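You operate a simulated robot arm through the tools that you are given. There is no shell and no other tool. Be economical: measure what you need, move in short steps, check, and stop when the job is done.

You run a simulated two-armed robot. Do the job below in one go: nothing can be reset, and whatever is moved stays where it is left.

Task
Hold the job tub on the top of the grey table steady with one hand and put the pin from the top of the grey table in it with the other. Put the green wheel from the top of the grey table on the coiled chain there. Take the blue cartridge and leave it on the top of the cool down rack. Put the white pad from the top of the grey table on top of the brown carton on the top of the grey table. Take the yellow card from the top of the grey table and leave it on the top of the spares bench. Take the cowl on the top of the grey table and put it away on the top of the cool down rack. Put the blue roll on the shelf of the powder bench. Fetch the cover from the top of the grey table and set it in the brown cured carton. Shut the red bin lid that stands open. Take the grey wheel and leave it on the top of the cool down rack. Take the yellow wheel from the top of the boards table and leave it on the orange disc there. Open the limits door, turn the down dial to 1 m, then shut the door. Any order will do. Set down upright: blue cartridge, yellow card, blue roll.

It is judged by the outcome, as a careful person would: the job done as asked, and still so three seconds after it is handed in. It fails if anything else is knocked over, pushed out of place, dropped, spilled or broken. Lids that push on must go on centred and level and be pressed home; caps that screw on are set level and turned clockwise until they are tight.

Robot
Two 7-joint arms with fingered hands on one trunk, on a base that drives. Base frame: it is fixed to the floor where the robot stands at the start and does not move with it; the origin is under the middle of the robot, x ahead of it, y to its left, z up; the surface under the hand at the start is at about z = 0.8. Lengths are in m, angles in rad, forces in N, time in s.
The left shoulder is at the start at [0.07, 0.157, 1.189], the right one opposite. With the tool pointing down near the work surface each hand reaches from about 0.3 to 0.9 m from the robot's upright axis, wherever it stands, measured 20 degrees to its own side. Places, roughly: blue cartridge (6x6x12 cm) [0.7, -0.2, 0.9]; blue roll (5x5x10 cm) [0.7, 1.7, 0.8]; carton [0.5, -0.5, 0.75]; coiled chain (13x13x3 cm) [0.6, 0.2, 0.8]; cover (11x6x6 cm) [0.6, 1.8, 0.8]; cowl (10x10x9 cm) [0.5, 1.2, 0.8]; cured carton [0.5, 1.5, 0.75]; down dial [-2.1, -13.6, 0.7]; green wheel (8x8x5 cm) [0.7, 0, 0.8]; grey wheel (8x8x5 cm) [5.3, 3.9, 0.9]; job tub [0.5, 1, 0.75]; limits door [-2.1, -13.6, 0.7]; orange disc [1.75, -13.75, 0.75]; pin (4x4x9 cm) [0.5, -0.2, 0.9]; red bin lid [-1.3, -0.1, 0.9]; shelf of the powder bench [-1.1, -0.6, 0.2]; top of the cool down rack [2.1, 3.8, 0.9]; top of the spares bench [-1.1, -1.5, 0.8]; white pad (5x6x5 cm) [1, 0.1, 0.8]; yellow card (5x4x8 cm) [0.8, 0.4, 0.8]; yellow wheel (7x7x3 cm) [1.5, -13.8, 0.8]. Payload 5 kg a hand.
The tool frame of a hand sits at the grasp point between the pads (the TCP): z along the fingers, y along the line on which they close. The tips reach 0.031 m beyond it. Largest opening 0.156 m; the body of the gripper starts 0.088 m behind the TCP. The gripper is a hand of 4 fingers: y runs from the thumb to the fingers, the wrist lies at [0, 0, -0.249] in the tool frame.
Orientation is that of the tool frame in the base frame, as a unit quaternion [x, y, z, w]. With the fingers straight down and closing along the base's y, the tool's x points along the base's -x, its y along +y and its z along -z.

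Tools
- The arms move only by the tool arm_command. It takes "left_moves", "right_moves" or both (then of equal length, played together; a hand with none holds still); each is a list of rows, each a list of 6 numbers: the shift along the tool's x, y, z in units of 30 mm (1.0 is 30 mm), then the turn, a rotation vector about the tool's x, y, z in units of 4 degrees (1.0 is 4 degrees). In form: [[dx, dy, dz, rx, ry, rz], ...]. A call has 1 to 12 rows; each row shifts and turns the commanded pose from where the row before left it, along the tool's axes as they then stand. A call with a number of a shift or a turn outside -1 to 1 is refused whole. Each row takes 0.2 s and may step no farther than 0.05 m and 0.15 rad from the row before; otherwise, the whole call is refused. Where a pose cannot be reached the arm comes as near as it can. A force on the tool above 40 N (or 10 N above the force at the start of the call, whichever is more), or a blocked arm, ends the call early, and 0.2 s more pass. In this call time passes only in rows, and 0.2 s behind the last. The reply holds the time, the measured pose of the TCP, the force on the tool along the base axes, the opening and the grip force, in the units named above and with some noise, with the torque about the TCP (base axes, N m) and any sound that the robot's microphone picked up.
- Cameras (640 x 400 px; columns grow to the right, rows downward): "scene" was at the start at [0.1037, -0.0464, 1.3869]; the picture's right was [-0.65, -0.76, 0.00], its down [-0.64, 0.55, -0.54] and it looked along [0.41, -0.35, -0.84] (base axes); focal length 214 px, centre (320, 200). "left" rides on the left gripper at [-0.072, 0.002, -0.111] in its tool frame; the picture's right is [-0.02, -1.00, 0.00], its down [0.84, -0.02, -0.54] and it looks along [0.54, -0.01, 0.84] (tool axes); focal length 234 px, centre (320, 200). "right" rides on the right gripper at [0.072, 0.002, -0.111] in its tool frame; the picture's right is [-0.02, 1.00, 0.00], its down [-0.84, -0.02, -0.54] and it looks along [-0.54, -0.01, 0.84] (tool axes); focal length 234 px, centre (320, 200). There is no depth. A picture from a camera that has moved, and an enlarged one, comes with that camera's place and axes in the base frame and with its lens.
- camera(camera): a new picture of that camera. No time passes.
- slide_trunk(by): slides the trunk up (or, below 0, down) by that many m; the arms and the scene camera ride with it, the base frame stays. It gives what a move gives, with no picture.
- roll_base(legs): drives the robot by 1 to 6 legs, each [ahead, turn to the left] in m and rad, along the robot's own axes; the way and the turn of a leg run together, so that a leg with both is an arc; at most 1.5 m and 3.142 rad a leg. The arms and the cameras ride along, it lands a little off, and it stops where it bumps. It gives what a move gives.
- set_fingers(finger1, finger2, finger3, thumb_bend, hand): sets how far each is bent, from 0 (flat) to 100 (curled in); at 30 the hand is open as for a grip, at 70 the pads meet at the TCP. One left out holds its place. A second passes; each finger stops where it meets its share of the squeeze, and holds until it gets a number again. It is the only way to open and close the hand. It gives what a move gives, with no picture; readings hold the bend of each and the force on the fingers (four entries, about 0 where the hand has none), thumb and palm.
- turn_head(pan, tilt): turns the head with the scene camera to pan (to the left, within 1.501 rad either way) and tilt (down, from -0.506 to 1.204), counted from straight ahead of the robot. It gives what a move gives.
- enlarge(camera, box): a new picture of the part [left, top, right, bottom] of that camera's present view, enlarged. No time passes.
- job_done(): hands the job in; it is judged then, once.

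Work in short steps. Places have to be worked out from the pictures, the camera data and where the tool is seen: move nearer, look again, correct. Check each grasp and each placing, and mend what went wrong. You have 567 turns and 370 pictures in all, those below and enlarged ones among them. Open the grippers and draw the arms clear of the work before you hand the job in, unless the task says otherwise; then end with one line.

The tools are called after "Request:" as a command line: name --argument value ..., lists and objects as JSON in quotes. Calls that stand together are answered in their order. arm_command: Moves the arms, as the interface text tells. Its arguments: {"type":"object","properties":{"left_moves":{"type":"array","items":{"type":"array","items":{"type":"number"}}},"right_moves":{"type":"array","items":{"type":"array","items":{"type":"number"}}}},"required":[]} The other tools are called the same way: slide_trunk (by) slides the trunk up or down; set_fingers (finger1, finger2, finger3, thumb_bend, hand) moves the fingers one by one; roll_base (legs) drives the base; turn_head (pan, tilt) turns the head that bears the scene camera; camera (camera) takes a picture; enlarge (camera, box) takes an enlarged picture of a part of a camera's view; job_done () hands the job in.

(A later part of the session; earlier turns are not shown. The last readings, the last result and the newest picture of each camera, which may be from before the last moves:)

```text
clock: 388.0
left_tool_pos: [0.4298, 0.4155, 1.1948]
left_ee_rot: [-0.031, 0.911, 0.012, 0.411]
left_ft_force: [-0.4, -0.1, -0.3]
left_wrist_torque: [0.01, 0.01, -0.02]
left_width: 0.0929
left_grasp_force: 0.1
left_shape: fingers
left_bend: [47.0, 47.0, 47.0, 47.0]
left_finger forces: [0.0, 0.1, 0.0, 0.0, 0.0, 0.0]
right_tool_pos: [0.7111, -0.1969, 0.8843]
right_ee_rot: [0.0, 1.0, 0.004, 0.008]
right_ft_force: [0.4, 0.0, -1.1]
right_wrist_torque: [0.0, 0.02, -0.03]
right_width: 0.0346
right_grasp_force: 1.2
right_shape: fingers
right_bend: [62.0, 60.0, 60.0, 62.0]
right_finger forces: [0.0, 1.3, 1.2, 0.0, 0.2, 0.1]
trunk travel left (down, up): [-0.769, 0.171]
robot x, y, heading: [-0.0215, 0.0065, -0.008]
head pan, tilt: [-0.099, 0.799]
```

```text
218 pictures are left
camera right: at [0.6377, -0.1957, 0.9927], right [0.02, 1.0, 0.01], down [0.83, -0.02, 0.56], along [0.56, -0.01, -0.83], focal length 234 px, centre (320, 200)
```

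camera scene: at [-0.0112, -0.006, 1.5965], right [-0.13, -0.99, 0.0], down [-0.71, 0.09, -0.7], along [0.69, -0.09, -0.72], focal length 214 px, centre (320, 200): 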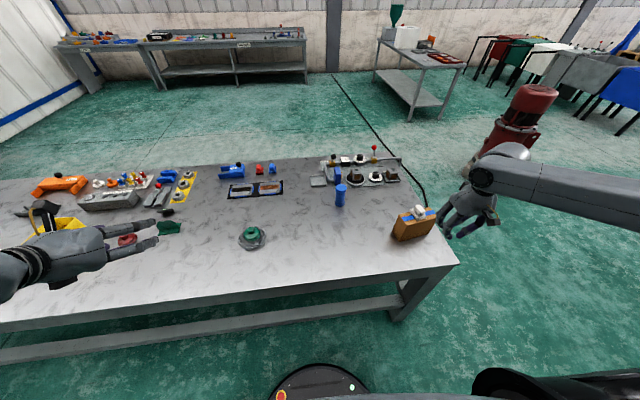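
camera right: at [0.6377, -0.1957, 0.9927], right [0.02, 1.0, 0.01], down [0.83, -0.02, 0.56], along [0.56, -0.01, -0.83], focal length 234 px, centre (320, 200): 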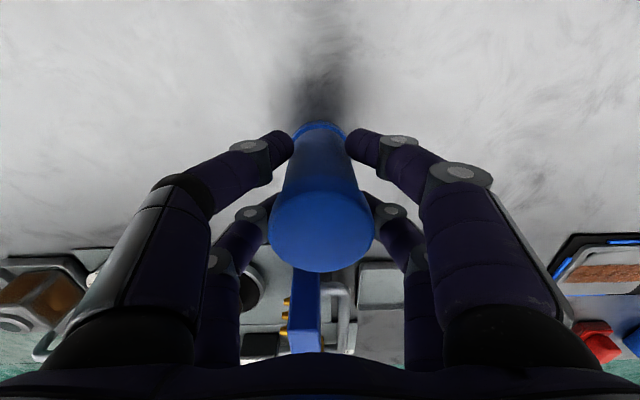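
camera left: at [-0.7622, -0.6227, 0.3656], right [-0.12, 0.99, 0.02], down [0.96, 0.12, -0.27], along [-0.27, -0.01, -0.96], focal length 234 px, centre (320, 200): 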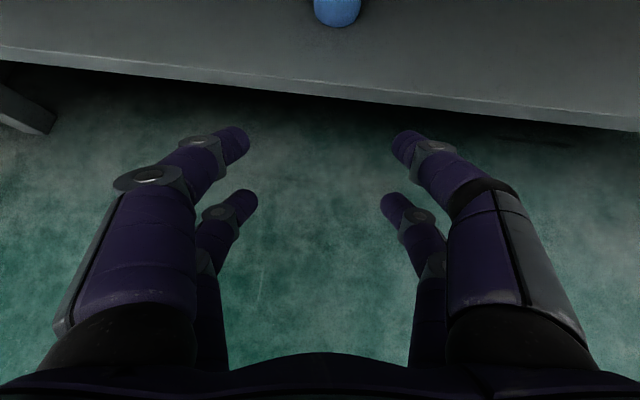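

Request:
set_fingers --hand "right" --finger1 69 --finger2 68 --finger3 68 --thumb_bend 69

Request:
slide_trunk --by 0.13

Request:
camera --camera "right"

```text
clock: 389.0
left_tool_pos: [0.4308, 0.4156, 1.1952]
left_ee_rot: [-0.031, 0.911, 0.012, 0.411]
left_ft_force: [0.6, -0.3, -1.1]
left_wrist_torque: [0.02, 0.02, 0.01]
left_width: 0.0927
left_grasp_force: 0.1
left_shape: fingers
left_bend: [47.0, 47.0, 47.0, 47.0]
left_finger forces: [0.0, 0.1, 0.0, 0.0, 0.0, 0.0]
right_tool_pos: [0.7113, -0.1965, 0.8841]
right_ee_rot: [0.0, 1.0, 0.003, 0.008]
right_ft_force: [0.1, -0.7, 0.7]
right_wrist_torque: [0.0, 0.01, 0.0]
right_width: 0.0253
right_grasp_force: 12.3
right_shape: fingers
right_bend: [64.0, 61.0, 61.0, 66.0]
right_finger forces: [5.1, 7.4, 6.6, 0.0, 5.7, 0.0]
trunk travel left (down, up): [-0.769, 0.171]
robot x, y, heading: [-0.0205, 0.0047, -0.006]
head pan, tilt: [-0.099, 0.799]
```

```text
clock: 390.6
left_tool_pos: [0.4307, 0.4159, 1.3249]
left_ee_rot: [-0.031, 0.911, 0.012, 0.412]
left_ft_force: [-0.5, 0.9, -0.6]
left_wrist_torque: [0.01, -0.06, 0.01]
left_width: 0.0929
left_grasp_force: 0.0
left_shape: fingers
left_bend: [47.0, 47.0, 47.0, 47.0]
left_finger forces: [0.1, 0.1, 0.0, 0.0, 0.0, 0.0]
right_tool_pos: [0.7118, -0.1977, 1.0137]
right_ee_rot: [0.0, 1.0, 0.005, 0.008]
right_ft_force: [-1.0, -0.3, -2.4]
right_wrist_torque: [-0.01, -0.01, 0.0]
right_width: 0.0256
right_grasp_force: 12.5
right_shape: fingers
right_bend: [64.0, 61.0, 61.0, 66.0]
right_finger forces: [5.0, 7.5, 6.7, 0.0, 5.7, 0.0]
trunk travel left (down, up): [-0.899, 0.041]
robot x, y, heading: [-0.0212, 0.0038, -0.006]
head pan, tilt: [-0.099, 0.799]
```

```text
217 pictures are left
camera right: at [0.6378, -0.1956, 1.1225], right [0.02, 1.0, 0.01], down [0.83, -0.02, 0.56], along [0.56, -0.01, -0.83], focal length 234 px, centre (320, 200)
```

right: 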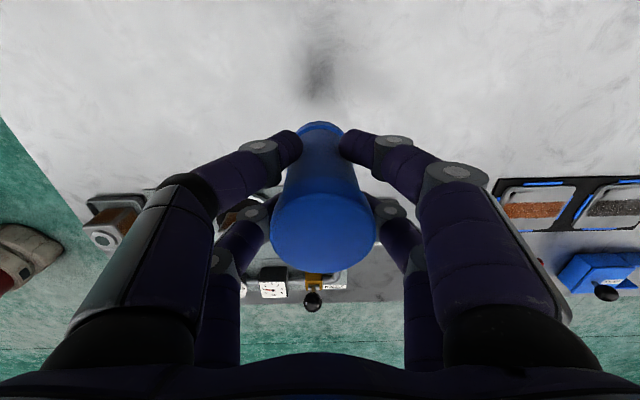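

Cartridge held. I raise it a bit more and drive to the cowl (y≈0.95), levelling the left hand on the way.

Request:
arm_command --left_moves '[[0, 0, 0, 0, 1, 0], [0, 0, 0, 0, 1, 0], [0, 0, 0, 0, 1, 0], [0, 0, 0, 0, 1, 0], [0, 0, 0, 0, 1, 0], [0, 0, 0, 0, 1, 0], [0, 0, 0, 0, 1, 0], [0, 0, 0, 0, 1, 0], [0, 0, 0, 0, 1, 0], [0, 0, 0, 0, 1, 0], [0, 0, 0, 0, 1, 0], [0, 0, 0, 0, 1, 0]]' --right_moves '[[0, 0, -0.6, 0, 0, 0], [0, 0, -0.6, 0, 0, 0], [0, 0, -0.6, 0, 0, 0], [0, 0, -0.6, 0, 0, 0], [0, 0, 0, 0, 0, 0], [0, 0, 0, 0, 0, 0], [0, 0, 0, 0, 0, 0], [0, 0, 0, 0, 0, 0], [0, 0, 0, 0, 0, 0], [0, 0, 0, 0, 0, 0], [0, 0, 0, 0, 0, 0], [0, 0, 0, 0, 0, 0]]'

Request:
roll_base --legs '[[-0.17, 0], [0, 1.58], [0.95, 0], [0, -1.57]]'

Request:
turn_head --pan 0.3 --tilt 0.8

Request:
camera --camera "scene"

Request:
camera --camera "left"

```text
clock: 393.2
left_tool_pos: [0.4326, 0.4155, 1.3249]
left_ee_rot: [-0.034, 0.999, -0.002, 0.004]
left_ft_force: [0.9, -0.9, -0.7]
left_wrist_torque: [-0.05, 0.01, 0.01]
left_width: 0.093
left_grasp_force: 0.0
left_shape: fingers
left_bend: [47.0, 47.0, 47.0, 47.0]
left_finger forces: [0.0, 0.0, 0.1, 0.0, 0.0, 0.0]
right_tool_pos: [0.7108, -0.1976, 1.086]
right_ee_rot: [0.0, 1.0, 0.004, 0.007]
right_ft_force: [0.2, -0.5, -1.2]
right_wrist_torque: [-0.02, 0.02, 0.0]
right_width: 0.0255
right_grasp_force: 12.0
right_shape: fingers
right_bend: [64.0, 61.0, 61.0, 66.0]
right_finger forces: [5.2, 7.5, 6.6, 0.0, 5.8, 0.0]
trunk travel left (down, up): [-0.899, 0.041]
robot x, y, heading: [-0.0213, 0.0026, -0.009]
head pan, tilt: [-0.099, 0.799]
```

```text
clock: 406.8
left_tool_pos: [0.2584, 1.365, 1.3247]
left_ee_rot: [-0.039, 0.999, -0.001, 0.006]
left_ft_force: [-0.6, 0.2, -0.8]
left_wrist_torque: [0.01, -0.02, 0.0]
left_width: 0.0931
left_grasp_force: 0.0
left_shape: fingers
left_bend: [47.0, 47.0, 47.0, 47.0]
left_finger forces: [0.0, 0.0, 0.0, 0.0, 0.0, 0.0]
right_tool_pos: [0.5416, 0.7546, 1.0859]
right_ee_rot: [-0.005, 1.0, 0.004, 0.008]
right_ft_force: [0.3, -0.1, -2.1]
right_wrist_torque: [-0.02, 0.01, 0.0]
right_width: 0.0235
right_grasp_force: 11.1
right_shape: fingers
right_bend: [64.0, 61.0, 61.0, 67.0]
right_finger forces: [3.8, 7.2, 5.9, 0.0, 4.6, 0.0]
trunk travel left (down, up): [-0.899, 0.041]
robot x, y, heading: [-0.1922, 0.9513, 0.004]
head pan, tilt: [-0.099, 0.799]
```

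```text
clock: 407.7
left_tool_pos: [0.2574, 1.3644, 1.3263]
left_ee_rot: [-0.038, 0.999, -0.001, 0.005]
left_ft_force: [0.1, 0.0, 0.1]
left_wrist_torque: [0.02, 0.0, 0.0]
left_width: 0.0928
left_grasp_force: 0.0
left_shape: fingers
left_bend: [47.0, 47.0, 47.0, 47.0]
left_finger forces: [0.0, 0.0, 0.0, 0.1, 0.1, 0.0]
right_tool_pos: [0.5423, 0.7528, 1.0852]
right_ee_rot: [-0.005, 1.0, 0.004, 0.008]
right_ft_force: [-0.3, -0.4, -0.8]
right_wrist_torque: [0.01, 0.04, -0.01]
right_width: 0.0234
right_grasp_force: 10.1
right_shape: fingers
right_bend: [64.0, 61.0, 61.0, 67.0]
right_finger forces: [3.7, 7.2, 6.0, 0.0, 4.6, 0.0]
trunk travel left (down, up): [-0.899, 0.041]
robot x, y, heading: [-0.1921, 0.9494, 0.003]
head pan, tilt: [0.3, 0.799]
```

```text
216 pictures are left
camera scene: at [-0.0621, 0.9714, 1.7264], right [0.3, -0.96, 0.0], down [-0.68, -0.21, -0.7], along [0.67, 0.21, -0.72], focal length 214 px, centre (320, 200)
```

scene: 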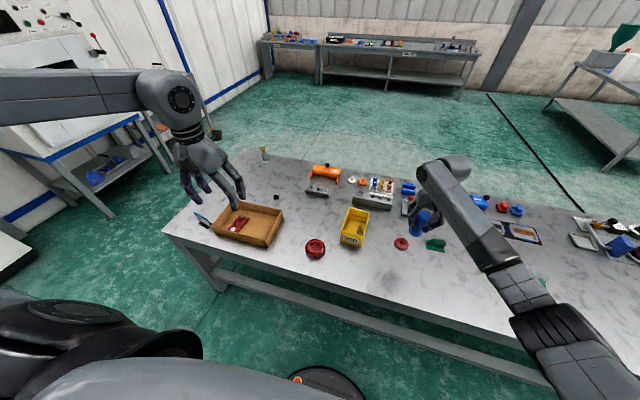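

```text
215 pictures are left
camera left: at [0.3278, 1.3718, 1.4377], right [0.1, -0.99, 0.0], down [-0.84, -0.08, 0.54], along [-0.53, -0.06, -0.84], focal length 234 px, centre (320, 200)
```

left: 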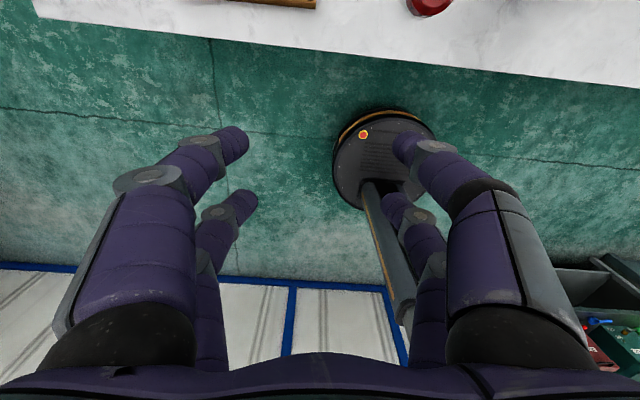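

Cowl at about (0.45,1.155). I bring the left hand above it with a wide opening.

Request:
set_fingers --hand "left" --finger1 33 --finger2 33 --finger3 33 --thumb_bend 33

Request:
slide_trunk --by -0.08

Request:
arm_command --left_moves '[[-0.54, -0.63, 0.7, 0, 0, 0], [-0.54, -0.63, 0.7, 0, 0, 0], [-0.54, -0.63, 0.7, 0, 0, 0], [-0.54, -0.63, 0.7, 0, 0, 0], [-0.54, -0.63, 0.7, 0, 0, 0], [-0.54, -0.63, 0.7, 0, 0, 0], [-0.54, -0.63, 0.7, 0, 0, 0], [-0.54, -0.63, 0.7, 0, 0, 0], [-0.54, -0.63, 0.7, 0, 0, 0], [-0.54, -0.63, 0.7, 0, 0, 0], [-0.54, -0.63, 0.7, 0, 0, 0], [-0.54, -0.63, 0.7, 0, 0, 0]]'

Request:
camera --camera "left"

```text
clock: 408.7
left_tool_pos: [0.2572, 1.3648, 1.3255]
left_ee_rot: [-0.038, 0.999, -0.001, 0.006]
left_ft_force: [-0.2, -0.1, 0.2]
left_wrist_torque: [0.03, 0.01, -0.04]
left_width: 0.1483
left_grasp_force: 0.0
left_shape: fingers
left_bend: [33.0, 33.0, 33.0, 33.0]
left_finger forces: [0.0, 0.0, 0.0, 0.0, 0.0, 0.0]
right_tool_pos: [0.5452, 0.7549, 1.085]
right_ee_rot: [-0.006, 1.0, 0.005, 0.007]
right_ft_force: [0.0, 0.6, -1.3]
right_wrist_torque: [0.01, 0.0, -0.01]
right_width: 0.0237
right_grasp_force: 11.1
right_shape: fingers
right_bend: [64.0, 61.0, 61.0, 67.0]
right_finger forces: [3.7, 7.1, 6.0, 0.0, 4.6, 0.0]
trunk travel left (down, up): [-0.899, 0.041]
robot x, y, heading: [-0.1911, 0.9557, 0.003]
head pan, tilt: [0.3, 0.799]
```

```text
clock: 409.9
left_tool_pos: [0.2569, 1.3649, 1.2458]
left_ee_rot: [-0.038, 0.999, -0.001, 0.004]
left_ft_force: [0.1, 0.5, 0.3]
left_wrist_torque: [-0.01, 0.02, 0.01]
left_width: 0.1478
left_grasp_force: 0.0
left_shape: fingers
left_bend: [33.0, 33.0, 33.0, 33.0]
left_finger forces: [0.0, 0.0, 0.0, 0.1, 0.1, 0.0]
right_tool_pos: [0.5442, 0.7541, 1.0061]
right_ee_rot: [-0.005, 1.0, 0.004, 0.009]
right_ft_force: [0.8, 1.4, -1.5]
right_wrist_torque: [-0.02, 0.01, 0.03]
right_width: 0.0237
right_grasp_force: 10.8
right_shape: fingers
right_bend: [64.0, 61.0, 61.0, 67.0]
right_finger forces: [3.6, 7.2, 6.0, 0.1, 4.5, 0.1]
trunk travel left (down, up): [-0.819, 0.121]
robot x, y, heading: [-0.1883, 0.9456, -0.002]
head pan, tilt: [0.3, 0.799]
```

```text
clock: 412.5
left_tool_pos: [0.4487, 1.1724, 1.0209]
left_ee_rot: [-0.038, 0.999, -0.002, 0.007]
left_ft_force: [1.0, 0.6, -0.9]
left_wrist_torque: [0.02, -0.02, 0.0]
left_width: 0.1481
left_grasp_force: 0.1
left_shape: fingers
left_bend: [33.0, 33.0, 33.0, 33.0]
left_finger forces: [0.0, 0.0, 0.1, 0.1, 0.0, 0.1]
left hand out of reach, approached as far as the arm can: row 11, 12
right_tool_pos: [0.5425, 0.7545, 1.0067]
right_ee_rot: [-0.006, 1.0, 0.004, 0.008]
right_ft_force: [-0.8, 0.4, -1.6]
right_wrist_torque: [0.0, -0.02, 0.0]
right_width: 0.0234
right_grasp_force: 10.9
right_shape: fingers
right_bend: [64.0, 61.0, 61.0, 67.0]
right_finger forces: [3.9, 7.2, 5.9, 0.0, 4.7, 0.1]
trunk travel left (down, up): [-0.819, 0.121]
robot x, y, heading: [-0.1889, 0.946, 0.005]
head pan, tilt: [0.3, 0.799]
```

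```text
214 pictures are left
camera left: at [0.5184, 1.1792, 1.1328], right [0.1, -0.99, 0.0], down [-0.84, -0.08, 0.53], along [-0.53, -0.06, -0.84], focal length 234 px, centre (320, 200)
```

left: 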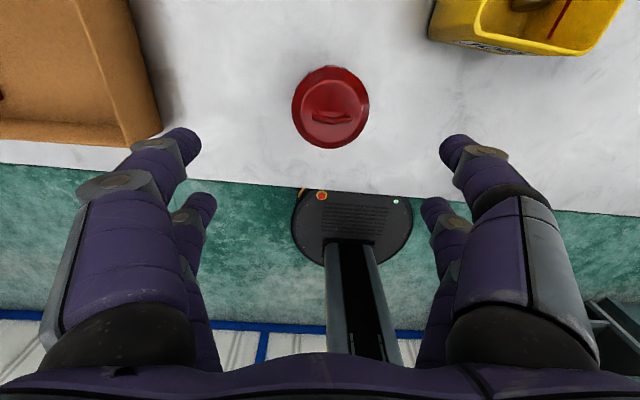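

Request:
arm_command --left_moves '[[-0.4, -0.45, 0, 0, 0, 0], [0, 0, 0.8, 0, 0, 0], [0, 0, 0.8, 0, 0, 0]]'

```text
clock: 413.3
left_tool_pos: [0.435, 1.1794, 0.9994]
left_ee_rot: [-0.039, 0.999, -0.002, 0.005]
left_ft_force: [0.6, 1.0, 0.3]
left_wrist_torque: [-0.02, -0.01, 0.02]
left_width: 0.1481
left_grasp_force: 0.0
left_shape: fingers
left_bend: [33.0, 33.0, 33.0, 33.0]
left_finger forces: [0.0, 0.1, 0.1, 0.0, 0.1, 0.0]
left hand out of reach, approached as far as the arm can: row 1, 2, 3
right_tool_pos: [0.5434, 0.7542, 1.0053]
right_ee_rot: [-0.005, 1.0, 0.004, 0.008]
right_ft_force: [0.1, -0.8, -1.9]
right_wrist_torque: [-0.01, 0.02, 0.0]
right_width: 0.0235
right_grasp_force: 11.1
right_shape: fingers
right_bend: [64.0, 61.0, 61.0, 67.0]
right_finger forces: [3.9, 7.3, 5.8, 0.0, 4.8, 0.1]
trunk travel left (down, up): [-0.819, 0.121]
robot x, y, heading: [-0.1888, 0.9525, 0.004]
head pan, tilt: [0.3, 0.799]
```

I'll use base and trunk for the fine moves; first I raise the cartridge so the trunk can go down.

Request:
arm_command --right_moves '[[0, 0, -0.9, 0, 0, 0], [0, 0, -0.9, 0, 0, 0], [0, 0, -0.9, 0, 0, 0], [0, 0, -0.9, 0, 0, 0], [0, 0, -0.9, 0, 0, 0], [0, 0, -0.9, 0, 0, 0], [0, 0, -0.9, 0, 0, 0]]'

Request:
roll_base --legs '[[0.028, -0.033]]'

Request:
camera --camera "left"

```text
clock: 414.9
left_tool_pos: [0.4339, 1.1791, 1.0002]
left_ee_rot: [-0.039, 0.999, -0.002, 0.006]
left_ft_force: [-0.3, 0.3, 0.3]
left_wrist_torque: [-0.03, 0.0, 0.0]
left_width: 0.1482
left_grasp_force: 0.0
left_shape: fingers
left_bend: [33.0, 33.0, 33.0, 33.0]
left_finger forces: [0.0, 0.0, 0.0, 0.1, 0.1, 0.1]
right_tool_pos: [0.5406, 0.7521, 1.1946]
right_ee_rot: [-0.006, 1.0, 0.004, 0.007]
right_ft_force: [0.7, 0.2, -1.7]
right_wrist_torque: [-0.05, -0.04, -0.01]
right_width: 0.0237
right_grasp_force: 11.0
right_shape: fingers
right_bend: [64.0, 61.0, 61.0, 67.0]
right_finger forces: [4.0, 7.3, 6.0, 0.1, 4.7, 0.1]
trunk travel left (down, up): [-0.819, 0.121]
robot x, y, heading: [-0.1891, 0.9463, 0.005]
head pan, tilt: [0.3, 0.799]
```

```text
clock: 415.7
left_tool_pos: [0.4638, 1.1604, 1.0052]
left_ee_rot: [-0.021, 1.0, -0.004, 0.01]
left_ft_force: [-1.2, 0.1, -0.3]
left_wrist_torque: [0.0, -0.04, -0.01]
left_width: 0.1481
left_grasp_force: 0.1
left_shape: fingers
left_bend: [33.0, 33.0, 33.0, 33.0]
left_finger forces: [0.0, 0.1, 0.0, 0.0, 0.1, 0.1]
right_tool_pos: [0.552, 0.7297, 1.201]
right_ee_rot: [0.01, 1.0, 0.003, 0.012]
right_ft_force: [-1.1, 0.5, -0.5]
right_wrist_torque: [-0.02, -0.07, 0.05]
right_width: 0.0234
right_grasp_force: 10.5
right_shape: fingers
right_bend: [64.0, 61.0, 61.0, 67.0]
right_finger forces: [4.0, 7.4, 6.1, 0.1, 4.8, 0.0]
trunk travel left (down, up): [-0.819, 0.121]
robot x, y, heading: [-0.1635, 0.9479, -0.033]
head pan, tilt: [0.3, 0.799]
```

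```text
213 pictures are left
camera left: at [0.5327, 1.1653, 1.1172], right [0.07, -1.0, 0.01], down [-0.85, -0.05, 0.53], along [-0.53, -0.04, -0.85], focal length 234 px, centre (320, 200)
```

left: 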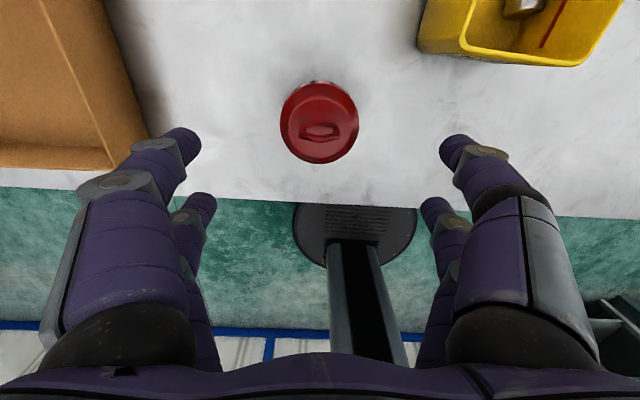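

Aligned. I lower with the trunk and close on the cowl.

Request:
slide_trunk --by -0.155

Request:
camera --camera "left"

Request:
set_fingers --hand "left" --finger1 52 --finger2 52 --finger3 52 --thumb_bend 52

Request:
camera --camera "left"

```text
clock: 417.5
left_tool_pos: [0.4684, 1.1584, 0.8449]
left_ee_rot: [-0.022, 1.0, -0.002, 0.006]
left_ft_force: [-0.2, 0.4, 0.4]
left_wrist_torque: [0.02, -0.02, -0.01]
left_width: 0.1483
left_grasp_force: 0.1
left_shape: fingers
left_bend: [33.0, 33.0, 33.0, 33.0]
left_finger forces: [0.0, 0.0, 0.0, 0.0, 0.0, 0.0]
right_tool_pos: [0.5594, 0.7284, 1.0407]
right_ee_rot: [0.011, 1.0, 0.005, 0.009]
right_ft_force: [0.9, 0.3, -1.6]
right_wrist_torque: [-0.01, -0.02, -0.02]
right_width: 0.0231
right_grasp_force: 10.7
right_shape: fingers
right_bend: [64.0, 61.0, 61.0, 67.0]
right_finger forces: [4.1, 7.3, 6.0, 0.0, 4.7, 0.0]
trunk travel left (down, up): [-0.664, 0.276]
robot x, y, heading: [-0.1616, 0.9511, -0.033]
head pan, tilt: [0.3, 0.799]
```

```text
212 pictures are left
camera left: at [0.5384, 1.1636, 0.9586], right [0.07, -1.0, 0.0], down [-0.84, -0.06, 0.53], along [-0.53, -0.04, -0.85], focal length 234 px, centre (320, 200)
```

left: 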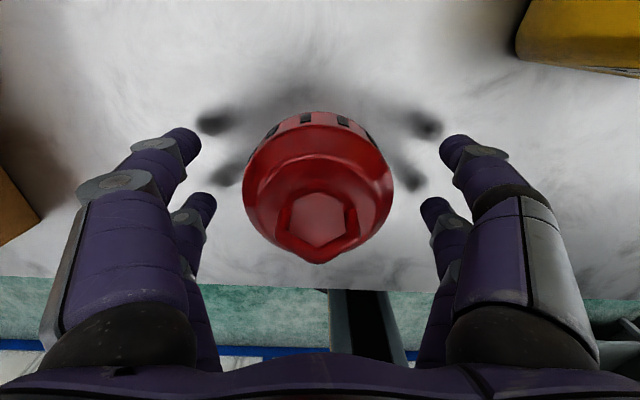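

```text
clock: 418.5
left_tool_pos: [0.4689, 1.1584, 0.845]
left_ee_rot: [-0.022, 1.0, -0.001, 0.005]
left_ft_force: [0.4, 0.4, 0.2]
left_wrist_torque: [0.02, -0.05, 0.01]
left_width: 0.0774
left_grasp_force: 6.0
left_shape: fingers
left_bend: [51.0, 47.0, 47.0, 52.0]
left_finger forces: [1.3, 4.6, 4.2, 0.1, 1.1, 0.1]
right_tool_pos: [0.5599, 0.7279, 1.0397]
right_ee_rot: [0.01, 1.0, 0.004, 0.01]
right_ft_force: [0.3, 0.4, -1.7]
right_wrist_torque: [-0.02, 0.01, 0.04]
right_width: 0.0236
right_grasp_force: 10.8
right_shape: fingers
right_bend: [64.0, 61.0, 61.0, 67.0]
right_finger forces: [4.0, 7.4, 6.0, 0.0, 4.8, 0.0]
trunk travel left (down, up): [-0.664, 0.276]
robot x, y, heading: [-0.1636, 0.9529, -0.029]
head pan, tilt: [0.3, 0.799]
```

```text
211 pictures are left
camera left: at [0.5389, 1.1637, 0.9581], right [0.07, -1.0, 0.0], down [-0.84, -0.06, 0.53], along [-0.53, -0.04, -0.84], focal length 234 px, centre (320, 200)
```

left: 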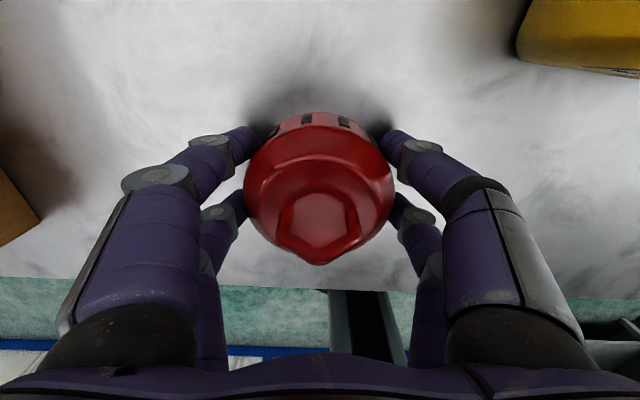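

Good contact. I squeeze a bit more and lift with the trunk.

Request:
set_fingers --hand "left" --finger1 58 --finger2 56 --finger3 56 --thumb_bend 58

Request:
slide_trunk --by 0.2

Request:
camera --camera "left"

```text
clock: 419.5
left_tool_pos: [0.4694, 1.1599, 0.8451]
left_ee_rot: [-0.022, 1.0, -0.001, 0.007]
left_ft_force: [0.2, -0.1, 0.6]
left_wrist_torque: [-0.07, 0.02, -0.01]
left_width: 0.0748
left_grasp_force: 13.5
left_shape: fingers
left_bend: [51.0, 47.0, 48.0, 54.0]
left_finger forces: [4.9, 8.0, 7.4, 0.0, 6.2, 0.0]
right_tool_pos: [0.5603, 0.728, 1.0391]
right_ee_rot: [0.01, 1.0, 0.004, 0.009]
right_ft_force: [0.8, 0.2, -0.7]
right_wrist_torque: [-0.01, 0.01, 0.01]
right_width: 0.0231
right_grasp_force: 10.8
right_shape: fingers
right_bend: [64.0, 61.0, 61.0, 67.0]
right_finger forces: [3.9, 7.3, 6.1, 0.0, 4.6, 0.0]
trunk travel left (down, up): [-0.664, 0.276]
robot x, y, heading: [-0.1615, 0.9532, -0.031]
head pan, tilt: [0.3, 0.799]
```

```text
clock: 421.6
left_tool_pos: [0.4693, 1.1596, 1.0449]
left_ee_rot: [-0.022, 1.0, -0.001, 0.007]
left_ft_force: [-0.1, 0.5, -2.6]
left_wrist_torque: [0.04, 0.0, 0.01]
left_width: 0.0747
left_grasp_force: 13.7
left_shape: fingers
left_bend: [51.0, 47.0, 48.0, 54.0]
left_finger forces: [5.0, 8.3, 7.3, 0.0, 5.9, 0.0]
right_tool_pos: [0.5618, 0.7278, 1.2397]
right_ee_rot: [0.01, 1.0, 0.005, 0.007]
right_ft_force: [-0.1, 0.6, -1.6]
right_wrist_torque: [0.0, 0.0, 0.0]
right_width: 0.0232
right_grasp_force: 11.4
right_shape: fingers
right_bend: [64.0, 61.0, 61.0, 67.0]
right_finger forces: [4.1, 7.3, 6.0, 0.0, 4.7, 0.0]
trunk travel left (down, up): [-0.864, 0.076]
robot x, y, heading: [-0.1667, 0.9476, -0.034]
head pan, tilt: [0.3, 0.799]
```

```text
210 pictures are left
camera left: at [0.5393, 1.1637, 1.1577], right [0.07, -1.0, 0.0], down [-0.84, -0.06, 0.54], along [-0.53, -0.04, -0.84], focal length 234 px, centre (320, 200)
```

left: 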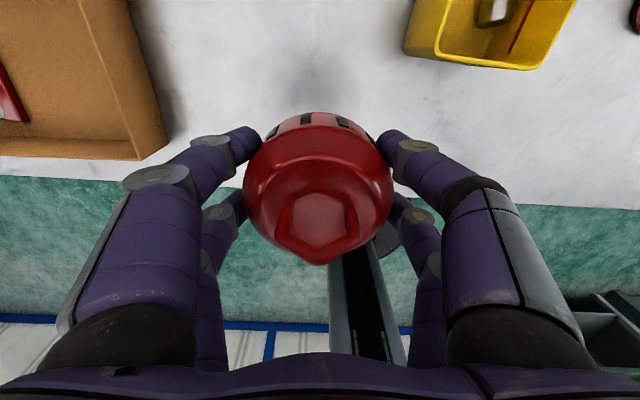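

Both objects held. I turn to face +y and look for the way to the cool down rack.

Request:
roll_base --legs '[[-0.08, 0], [0, 1.6]]'

Request:
turn_head --pan -0.3 --tilt 0.4

Request:
camera --camera "scene"

```text
clock: 426.6
left_tool_pos: [-0.4646, 1.5782, 1.0443]
left_ee_rot: [0.73, -0.684, -0.004, -0.005]
left_ft_force: [0.2, -0.9, -2.6]
left_wrist_torque: [0.03, 0.03, 0.0]
left_width: 0.0746
left_grasp_force: 13.4
left_shape: fingers
left_bend: [51.0, 47.0, 48.0, 54.0]
left_finger forces: [5.0, 8.3, 7.1, 0.0, 6.1, 0.0]
right_tool_pos: [-0.0356, 1.6791, 1.2406]
right_ee_rot: [0.707, -0.707, -0.01, -0.002]
right_ft_force: [0.3, 0.4, -1.5]
right_wrist_torque: [0.0, 0.01, 0.01]
right_width: 0.0228
right_grasp_force: 10.4
right_shape: fingers
right_bend: [65.0, 61.0, 61.0, 67.0]
right_finger forces: [3.4, 6.9, 5.8, 0.1, 4.2, 0.0]
trunk travel left (down, up): [-0.864, 0.076]
robot x, y, heading: [-0.2408, 0.9517, 1.563]
head pan, tilt: [0.3, 0.799]
```

```text
clock: 427.6
left_tool_pos: [-0.4655, 1.5802, 1.0444]
left_ee_rot: [0.729, -0.684, -0.003, -0.007]
left_ft_force: [-0.7, 0.4, -1.1]
left_wrist_torque: [0.0, 0.02, 0.04]
left_width: 0.0748
left_grasp_force: 13.7
left_shape: fingers
left_bend: [51.0, 47.0, 48.0, 54.0]
left_finger forces: [5.0, 8.3, 7.2, 0.0, 6.1, 0.0]
right_tool_pos: [-0.0366, 1.6791, 1.2398]
right_ee_rot: [-0.707, 0.707, 0.009, 0.002]
right_ft_force: [0.0, 0.3, -0.7]
right_wrist_torque: [-0.02, -0.03, -0.02]
right_width: 0.0226
right_grasp_force: 10.1
right_shape: fingers
right_bend: [65.0, 61.0, 61.0, 67.0]
right_finger forces: [3.4, 7.0, 5.9, 0.0, 4.2, 0.0]
trunk travel left (down, up): [-0.864, 0.076]
robot x, y, heading: [-0.2392, 0.9493, 1.566]
head pan, tilt: [-0.3, 0.4]
```

```text
209 pictures are left
camera scene: at [-0.213, 1.0888, 1.7264], right [0.95, -0.3, 0.0], down [-0.12, -0.37, -0.92], along [0.28, 0.88, -0.39], focal length 214 px, centre (320, 200)
```

scene: 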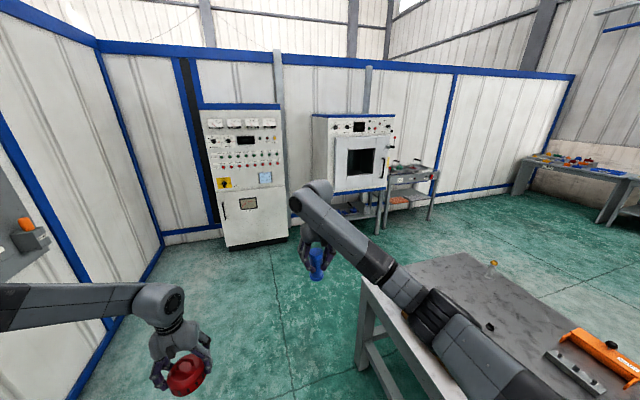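

The rack stands beyond the oven, near (2,3.6). I drive up the aisle past the table's end and then along +x.

Request:
roll_base --legs '[[1.5, 0], [0.15, 0], [0, -1.57], [1.5, 0], [0.5, 0]]'

Request:
turn_head --pan 0.9 --tilt 0.5

Request:
camera --camera "scene"

```text
clock: 449.4
left_tool_pos: [2.4119, 2.8046, 1.0462]
left_ee_rot: [-0.035, 0.999, -0.002, 0.007]
left_ft_force: [0.1, 0.9, -2.4]
left_wrist_torque: [0.01, -0.05, 0.02]
left_width: 0.0748
left_grasp_force: 13.4
left_shape: fingers
left_bend: [51.0, 47.0, 48.0, 54.0]
left_finger forces: [5.1, 8.4, 7.0, 0.0, 6.2, 0.1]
right_tool_pos: [2.5153, 2.3775, 1.2429]
right_ee_rot: [-0.003, 1.0, 0.004, 0.008]
right_ft_force: [-0.8, 0.1, -0.5]
right_wrist_torque: [0.01, -0.03, -0.04]
right_width: 0.0209
right_grasp_force: 9.7
right_shape: fingers
right_bend: [65.0, 61.0, 61.0, 67.0]
right_finger forces: [3.2, 7.0, 5.6, 0.0, 4.0, 0.1]
trunk travel left (down, up): [-0.864, 0.076]
robot x, y, heading: [1.7868, 2.5769, -0.007]
head pan, tilt: [-0.3, 0.4]
```

```text
clock: 450.8
left_tool_pos: [2.414, 2.8053, 1.0457]
left_ee_rot: [-0.035, 0.999, -0.002, 0.006]
left_ft_force: [0.2, -0.7, -2.5]
left_wrist_torque: [-0.05, -0.04, 0.01]
left_width: 0.0745
left_grasp_force: 13.2
left_shape: fingers
left_bend: [51.0, 47.0, 48.0, 54.0]
left_finger forces: [5.1, 8.5, 7.1, 0.0, 6.2, 0.0]
right_tool_pos: [2.5167, 2.3769, 1.2407]
right_ee_rot: [-0.002, 1.0, 0.005, 0.008]
right_ft_force: [1.1, -0.3, -0.4]
right_wrist_torque: [0.02, -0.01, 0.0]
right_width: 0.0209
right_grasp_force: 10.2
right_shape: fingers
right_bend: [65.0, 61.0, 61.0, 67.0]
right_finger forces: [3.2, 6.8, 5.8, 0.0, 3.9, 0.0]
trunk travel left (down, up): [-0.864, 0.076]
robot x, y, heading: [1.7856, 2.5777, -0.004]
head pan, tilt: [0.901, 0.499]
```

```text
208 pictures are left
camera scene: at [1.8963, 2.6474, 1.7173], right [0.78, -0.63, 0.0], down [-0.3, -0.37, -0.88], along [0.55, 0.68, -0.48], focal length 214 px, centre (320, 200)
```

scene: 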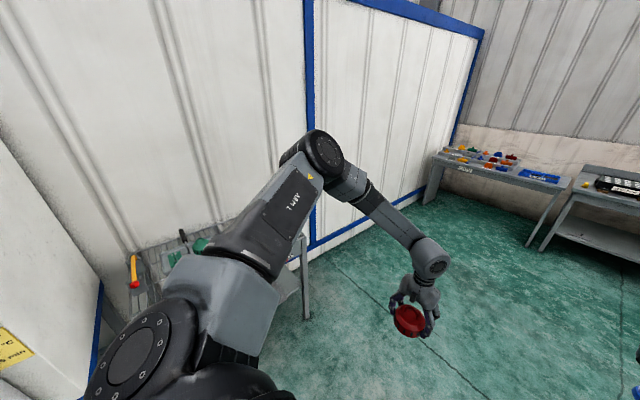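

I move a bit further and turn to face the rack.

Request:
roll_base --legs '[[0.28, 0], [0, 1.57]]'

Request:
turn_head --pan 0.0 --tilt 0.7

Request:
camera --camera "scene"

```text
clock: 456.5
left_tool_pos: [1.8472, 3.2048, 1.0447]
left_ee_rot: [0.729, -0.685, -0.002, -0.005]
left_ft_force: [0.1, 0.3, -1.3]
left_wrist_torque: [0.05, 0.0, 0.02]
left_width: 0.0745
left_grasp_force: 13.2
left_shape: fingers
left_bend: [51.0, 47.0, 48.0, 54.0]
left_finger forces: [5.1, 8.2, 7.0, 0.1, 6.3, 0.0]
right_tool_pos: [2.275, 3.3054, 1.2395]
right_ee_rot: [-0.706, 0.708, 0.009, 0.003]
right_ft_force: [-0.2, 0.3, -0.8]
right_wrist_torque: [0.0, -0.02, -0.01]
right_width: 0.0202
right_grasp_force: 9.5
right_shape: fingers
right_bend: [65.0, 61.0, 61.0, 67.0]
right_finger forces: [2.9, 6.8, 5.6, 0.0, 3.6, 0.0]
trunk travel left (down, up): [-0.864, 0.076]
robot x, y, heading: [2.0635, 2.577, 1.556]
head pan, tilt: [0.901, 0.499]
```

```text
clock: 457.7
left_tool_pos: [1.8468, 3.2047, 1.044]
left_ee_rot: [0.729, -0.685, -0.003, -0.005]
left_ft_force: [-1.1, -0.2, -3.0]
left_wrist_torque: [0.02, 0.02, 0.05]
left_width: 0.0744
left_grasp_force: 13.2
left_shape: fingers
left_bend: [51.0, 47.0, 48.0, 54.0]
left_finger forces: [5.0, 8.3, 7.0, 0.0, 6.4, 0.0]
right_tool_pos: [2.2746, 3.3046, 1.2395]
right_ee_rot: [-0.706, 0.708, 0.009, 0.003]
right_ft_force: [-0.1, -0.8, -1.4]
right_wrist_torque: [0.01, -0.02, 0.0]
right_width: 0.0201
right_grasp_force: 9.4
right_shape: fingers
right_bend: [65.0, 61.0, 61.0, 67.0]
right_finger forces: [2.8, 6.7, 5.6, 0.0, 3.6, 0.0]
trunk travel left (down, up): [-0.864, 0.076]
robot x, y, heading: [2.0627, 2.5783, 1.554]
head pan, tilt: [0.0, 0.7]
```

```text
207 pictures are left
camera scene: at [2.069, 2.7112, 1.6996], right [1.0, -0.01, 0.0], down [-0.01, -0.64, -0.76], along [0.01, 0.76, -0.64], focal length 214 px, centre (320, 200)
```

scene: 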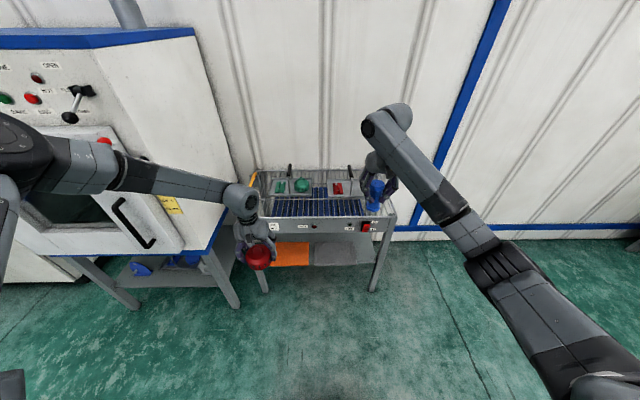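

I zoom in on the rack.

Request:
enlarge --camera "scene" --box '[220, 140, 420, 260]'

Request:
camera --camera "right"

```text
3.20 times, centred on (320, 200) of scene
camera zoom: at [2.069, 2.7112, 1.6996], right [1.0, -0.01, 0.0], down [-0.01, -0.64, -0.76], along [0.01, 0.76, -0.64], focal length 686 px, centre (320, 200)
```

zoom: 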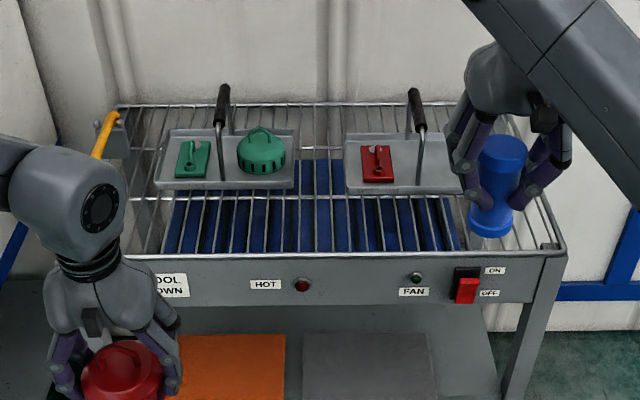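

```text
205 pictures are left
camera right: at [2.2733, 3.2308, 1.3491], right [-1.0, 0.03, 0.01], down [0.03, 0.83, 0.56], along [0.01, 0.56, -0.83], focal length 234 px, centre (320, 200)
```

right: 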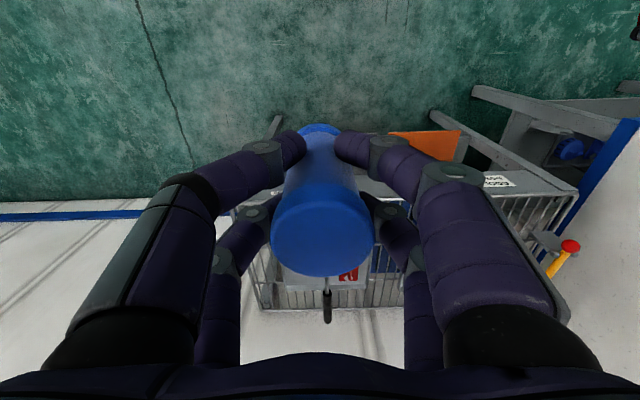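

It's the COOL DOWN rack, with a free strip at the front of its grill. To keep the left elbow clear of the oven I approach diagonally to the right.

Request:
roll_base --legs '[[0, -0.5], [0.25, 0], [0, 0.51]]'

Request:
camera --camera "scene"

Request:
camera --camera "right"

```text
clock: 462.4
left_tool_pos: [1.9525, 3.4179, 1.0453]
left_ee_rot: [0.736, -0.677, -0.002, -0.006]
left_ft_force: [0.4, 0.0, -2.3]
left_wrist_torque: [0.02, -0.03, 0.04]
left_width: 0.0747
left_grasp_force: 13.3
left_shape: fingers
left_bend: [51.0, 47.0, 48.0, 54.0]
left_finger forces: [5.1, 8.3, 7.0, 0.0, 6.2, 0.0]
right_tool_pos: [2.3782, 3.5277, 1.2405]
right_ee_rot: [0.714, -0.7, -0.009, -0.002]
right_ft_force: [0.2, -0.2, -1.0]
right_wrist_torque: [0.0, 0.0, -0.01]
right_width: 0.0192
right_grasp_force: 8.7
right_shape: fingers
right_bend: [66.0, 61.0, 61.0, 67.0]
right_finger forces: [2.7, 6.8, 5.6, 0.0, 3.3, 0.1]
trunk travel left (down, up): [-0.864, 0.076]
robot x, y, heading: [2.1829, 2.8004, 1.579]
head pan, tilt: [0.0, 0.7]
```

```text
204 pictures are left
camera scene: at [2.188, 2.9305, 1.6995], right [1.0, 0.01, 0.0], down [0.01, -0.65, -0.76], along [-0.01, 0.76, -0.65], focal length 214 px, centre (320, 200)
```

scene: 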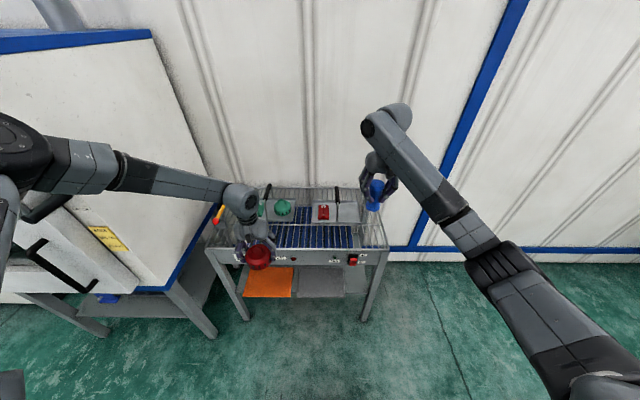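

```text
203 pictures are left
camera right: at [2.3786, 3.455, 1.3486], right [-1.0, 0.0, 0.01], down [0.01, 0.83, 0.56], along [-0.01, 0.56, -0.83], focal length 234 px, centre (320, 200)
```

right: 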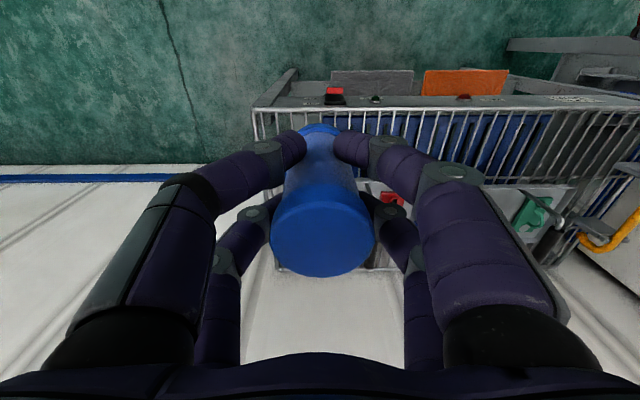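

Front strip is y 3.56–3.72. I move the cartridge forward over it.

Request:
arm_command --right_moves '[[-0.9, 0.1, 0, 0, 0, 0], [-0.9, 0.1, 0, 0, 0, 0], [-0.9, 0.1, 0, 0, 0, 0], [-0.9, 0.1, 0, 0, 0, 0], [0, 0, 1, 0, 0, 0], [0, 0, 1, 0, 0, 0], [0, 0, 1, 0, 0, 0], [0, 0, 1, 0, 0, 0]]'

Request:
camera --camera "right"

Request:
enlarge --camera "scene" --box '[230, 150, 430, 290]'

```text
clock: 464.2
left_tool_pos: [1.9515, 3.4184, 1.0448]
left_ee_rot: [0.737, -0.676, -0.002, -0.006]
left_ft_force: [0.0, -0.1, -1.2]
left_wrist_torque: [0.04, 0.03, -0.01]
left_width: 0.0744
left_grasp_force: 13.4
left_shape: fingers
left_bend: [51.0, 47.0, 48.0, 54.0]
left_finger forces: [5.1, 8.3, 7.0, 0.0, 6.3, 0.1]
right_tool_pos: [2.3614, 3.6387, 1.1215]
right_ee_rot: [0.715, -0.699, -0.009, -0.003]
right_ft_force: [-1.0, 0.8, -2.1]
right_wrist_torque: [-0.03, -0.03, 0.01]
right_width: 0.0188
right_grasp_force: 10.1
right_shape: fingers
right_bend: [66.0, 61.0, 61.0, 67.0]
right_finger forces: [2.8, 6.7, 5.7, 0.0, 3.4, 0.0]
trunk travel left (down, up): [-0.864, 0.076]
robot x, y, heading: [2.1843, 2.7978, 1.585]
head pan, tilt: [0.0, 0.7]
```

```text
202 pictures are left
camera right: at [2.3619, 3.5652, 1.2303], right [-1.0, 0.0, 0.01], down [0.01, 0.83, 0.56], along [-0.01, 0.56, -0.83], focal length 234 px, centre (320, 200)
```

right: 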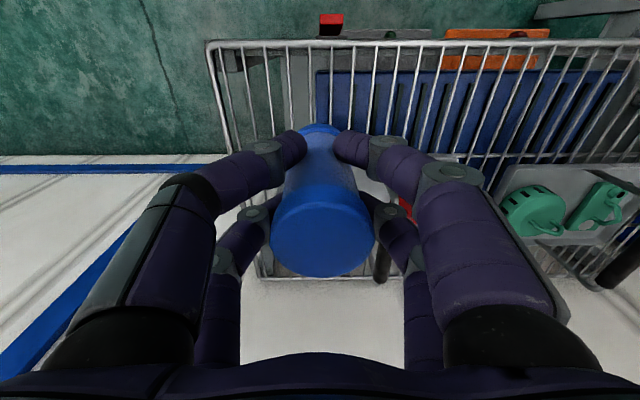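

```text
2.86 times, centred on (330, 220) of scene
camera zoom: at [2.1862, 2.9306, 1.6996], right [1.0, 0.01, 0.0], down [0.01, -0.65, -0.76], along [-0.01, 0.76, -0.65], focal length 613 px, centre (291, 143)
```

zoom: 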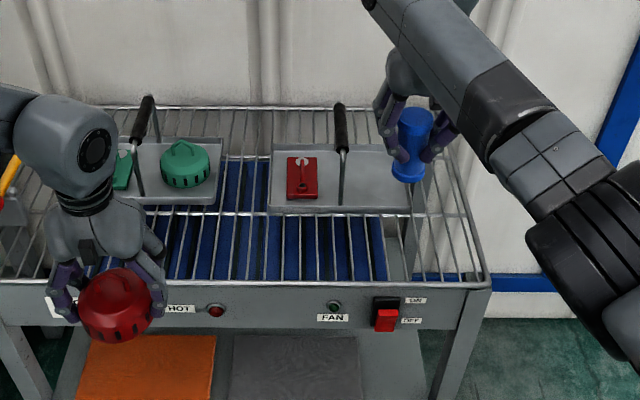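

The grill bars are ~3.15 cm apart; I shift 13 mm in +x so the 6 cm base straddles two bars evenly, and lower.

Request:
arm_command --right_moves '[[0, -0.43, 0.9, 0, 0, 0], [0, 0, 0.9, 0, 0, 0], [0, 0, 0.9, 0, 0, 0]]'

Request:
camera --camera "right"

Request:
enlarge --camera "scene" --box '[320, 180, 420, 260]'

```text
clock: 465.0
left_tool_pos: [1.9504, 3.4171, 1.0459]
left_ee_rot: [0.737, -0.676, -0.003, -0.005]
left_ft_force: [-0.5, -0.3, -0.9]
left_wrist_torque: [0.01, -0.01, 0.04]
left_width: 0.0743
left_grasp_force: 12.9
left_shape: fingers
left_bend: [51.0, 47.0, 48.0, 54.0]
left_finger forces: [5.1, 8.2, 7.0, 0.0, 6.3, 0.0]
right_tool_pos: [2.3728, 3.6343, 1.0408]
right_ee_rot: [0.715, -0.699, -0.009, -0.003]
right_ft_force: [-0.1, 0.3, -0.4]
right_wrist_torque: [-0.07, -0.01, -0.02]
right_width: 0.0186
right_grasp_force: 9.7
right_shape: fingers
right_bend: [66.0, 61.0, 61.0, 67.0]
right_finger forces: [3.2, 7.0, 6.0, 0.1, 3.3, 0.0]
right hand out of reach, approached as far as the arm can: row 3
trunk travel left (down, up): [-0.864, 0.076]
robot x, y, heading: [2.1868, 2.7953, 1.582]
head pan, tilt: [0.0, 0.7]
```

```text
200 pictures are left
camera right: at [2.3737, 3.5604, 1.1501], right [-1.0, 0.0, 0.01], down [0.01, 0.83, 0.56], along [-0.01, 0.56, -0.83], focal length 234 px, centre (320, 200)
```

right: 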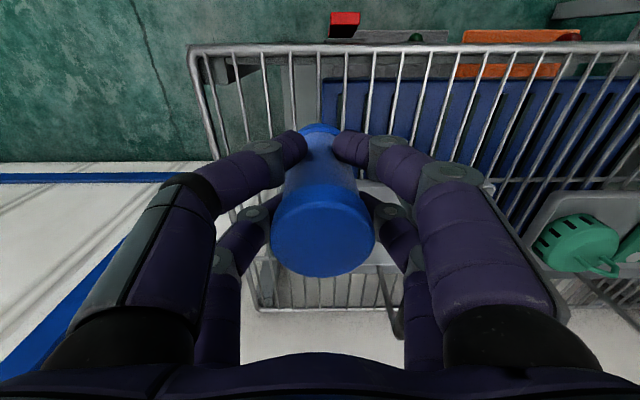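

```text
5.00 times, centred on (370, 220) of scene
camera zoom: at [2.1859, 2.9294, 1.6996], right [1.0, 0.01, 0.0], down [0.01, -0.64, -0.76], along [-0.01, 0.76, -0.64], focal length 1072 px, centre (70, 100)
```

zoom: 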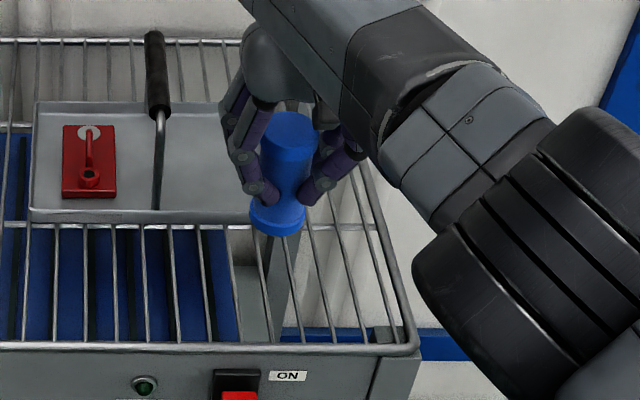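

I need the bar positions under the cartridge more precisely, so I zoom in.

Request:
enlarge --camera "scene" --box '[350, 205, 410, 255]'

Request:
enlarge --camera "right" --box '[190, 30, 450, 200]'

```text
8.00 times, centred on (380, 230) of scene
camera zoom: at [2.1859, 2.9294, 1.6996], right [1.0, 0.01, 0.0], down [0.01, -0.64, -0.76], along [-0.01, 0.76, -0.64], focal length 1716 px, centre (-160, -40)
```

zoom: 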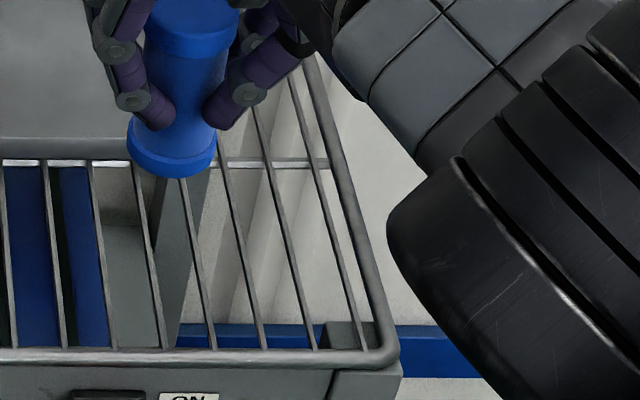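

```text
2.35 times, centred on (320, 115) of right
camera zoom: at [2.3737, 3.5604, 1.1501], right [-1.0, 0.0, 0.01], down [0.01, 0.83, 0.56], along [-0.01, 0.56, -0.83], focal length 551 px, centre (320, 400)
```

zoom: 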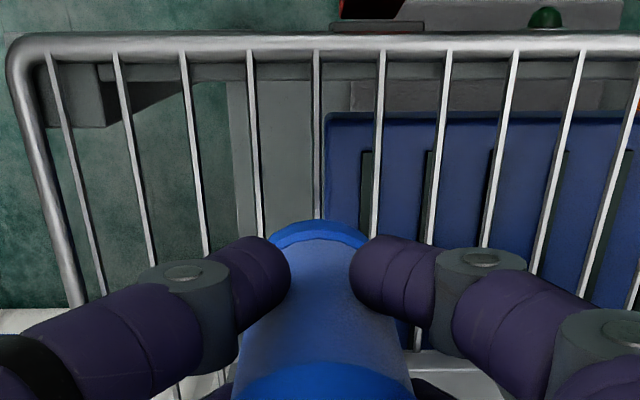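

A bar lies exactly under the cartridge's centre, so I shift half a spacing (15 mm) and lower with the trunk.

Request:
arm_command --right_moves '[[0, 0.52, 0, 0, 0, 0]]'

Request:
slide_trunk --by -0.1

Request:
enlarge --camera "right" --box '[190, 30, 450, 200]'

```text
clock: 465.4
left_tool_pos: [1.9509, 3.4184, 1.045]
left_ee_rot: [0.737, -0.676, -0.001, -0.005]
left_ft_force: [-0.5, 0.2, -2.4]
left_wrist_torque: [-0.02, -0.04, -0.02]
left_width: 0.0744
left_grasp_force: 13.3
left_shape: fingers
left_bend: [51.0, 47.0, 48.0, 54.0]
left_finger forces: [5.0, 8.4, 7.1, 0.0, 6.3, 0.0]
right_tool_pos: [2.358, 3.6335, 1.0415]
right_ee_rot: [0.714, -0.7, -0.009, -0.003]
right_ft_force: [0.4, 0.6, -1.3]
right_wrist_torque: [-0.03, -0.03, -0.02]
right_width: 0.0187
right_grasp_force: 9.8
right_shape: fingers
right_bend: [66.0, 61.0, 61.0, 67.0]
right_finger forces: [3.2, 7.1, 5.9, 0.0, 3.5, 0.0]
trunk travel left (down, up): [-0.864, 0.076]
robot x, y, heading: [2.1861, 2.7923, 1.583]
head pan, tilt: [0.0, 0.7]
```

```text
clock: 466.8
left_tool_pos: [1.9519, 3.4176, 0.9458]
left_ee_rot: [0.737, -0.676, -0.003, -0.006]
left_ft_force: [-0.1, 0.8, -3.3]
left_wrist_torque: [0.04, -0.02, 0.0]
left_width: 0.0747
left_grasp_force: 13.5
left_shape: fingers
left_bend: [51.0, 47.0, 48.0, 54.0]
left_finger forces: [5.1, 8.3, 7.1, 0.0, 6.3, 0.0]
right_tool_pos: [2.3574, 3.6335, 0.943]
right_ee_rot: [0.714, -0.7, -0.01, -0.004]
right_ft_force: [0.3, 0.3, 4.9]
right_wrist_torque: [0.09, 0.03, 0.03]
right_width: 0.0186
right_grasp_force: 12.2
right_shape: fingers
right_bend: [66.0, 61.0, 61.0, 67.0]
right_finger forces: [3.4, 8.8, 7.1, 0.0, 4.2, 0.0]
trunk travel left (down, up): [-0.764, 0.176]
robot x, y, heading: [2.1873, 2.7967, 1.583]
head pan, tilt: [0.0, 0.7]
```

```text
2.35 times, centred on (320, 115) of right
camera zoom: at [2.3582, 3.5591, 1.0511], right [-1.0, 0.0, 0.01], down [0.01, 0.83, 0.56], along [-0.01, 0.56, -0.83], focal length 551 px, centre (320, 400)
```

zoom: 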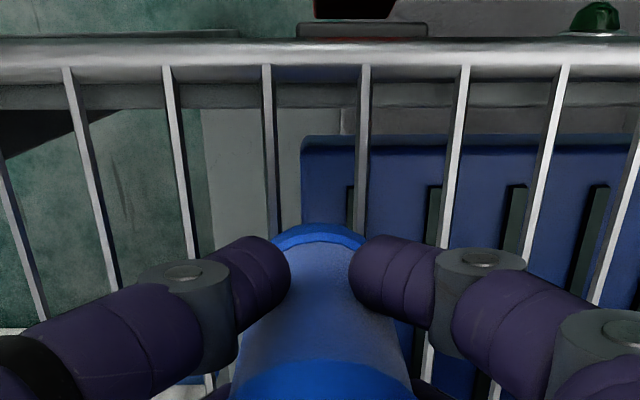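

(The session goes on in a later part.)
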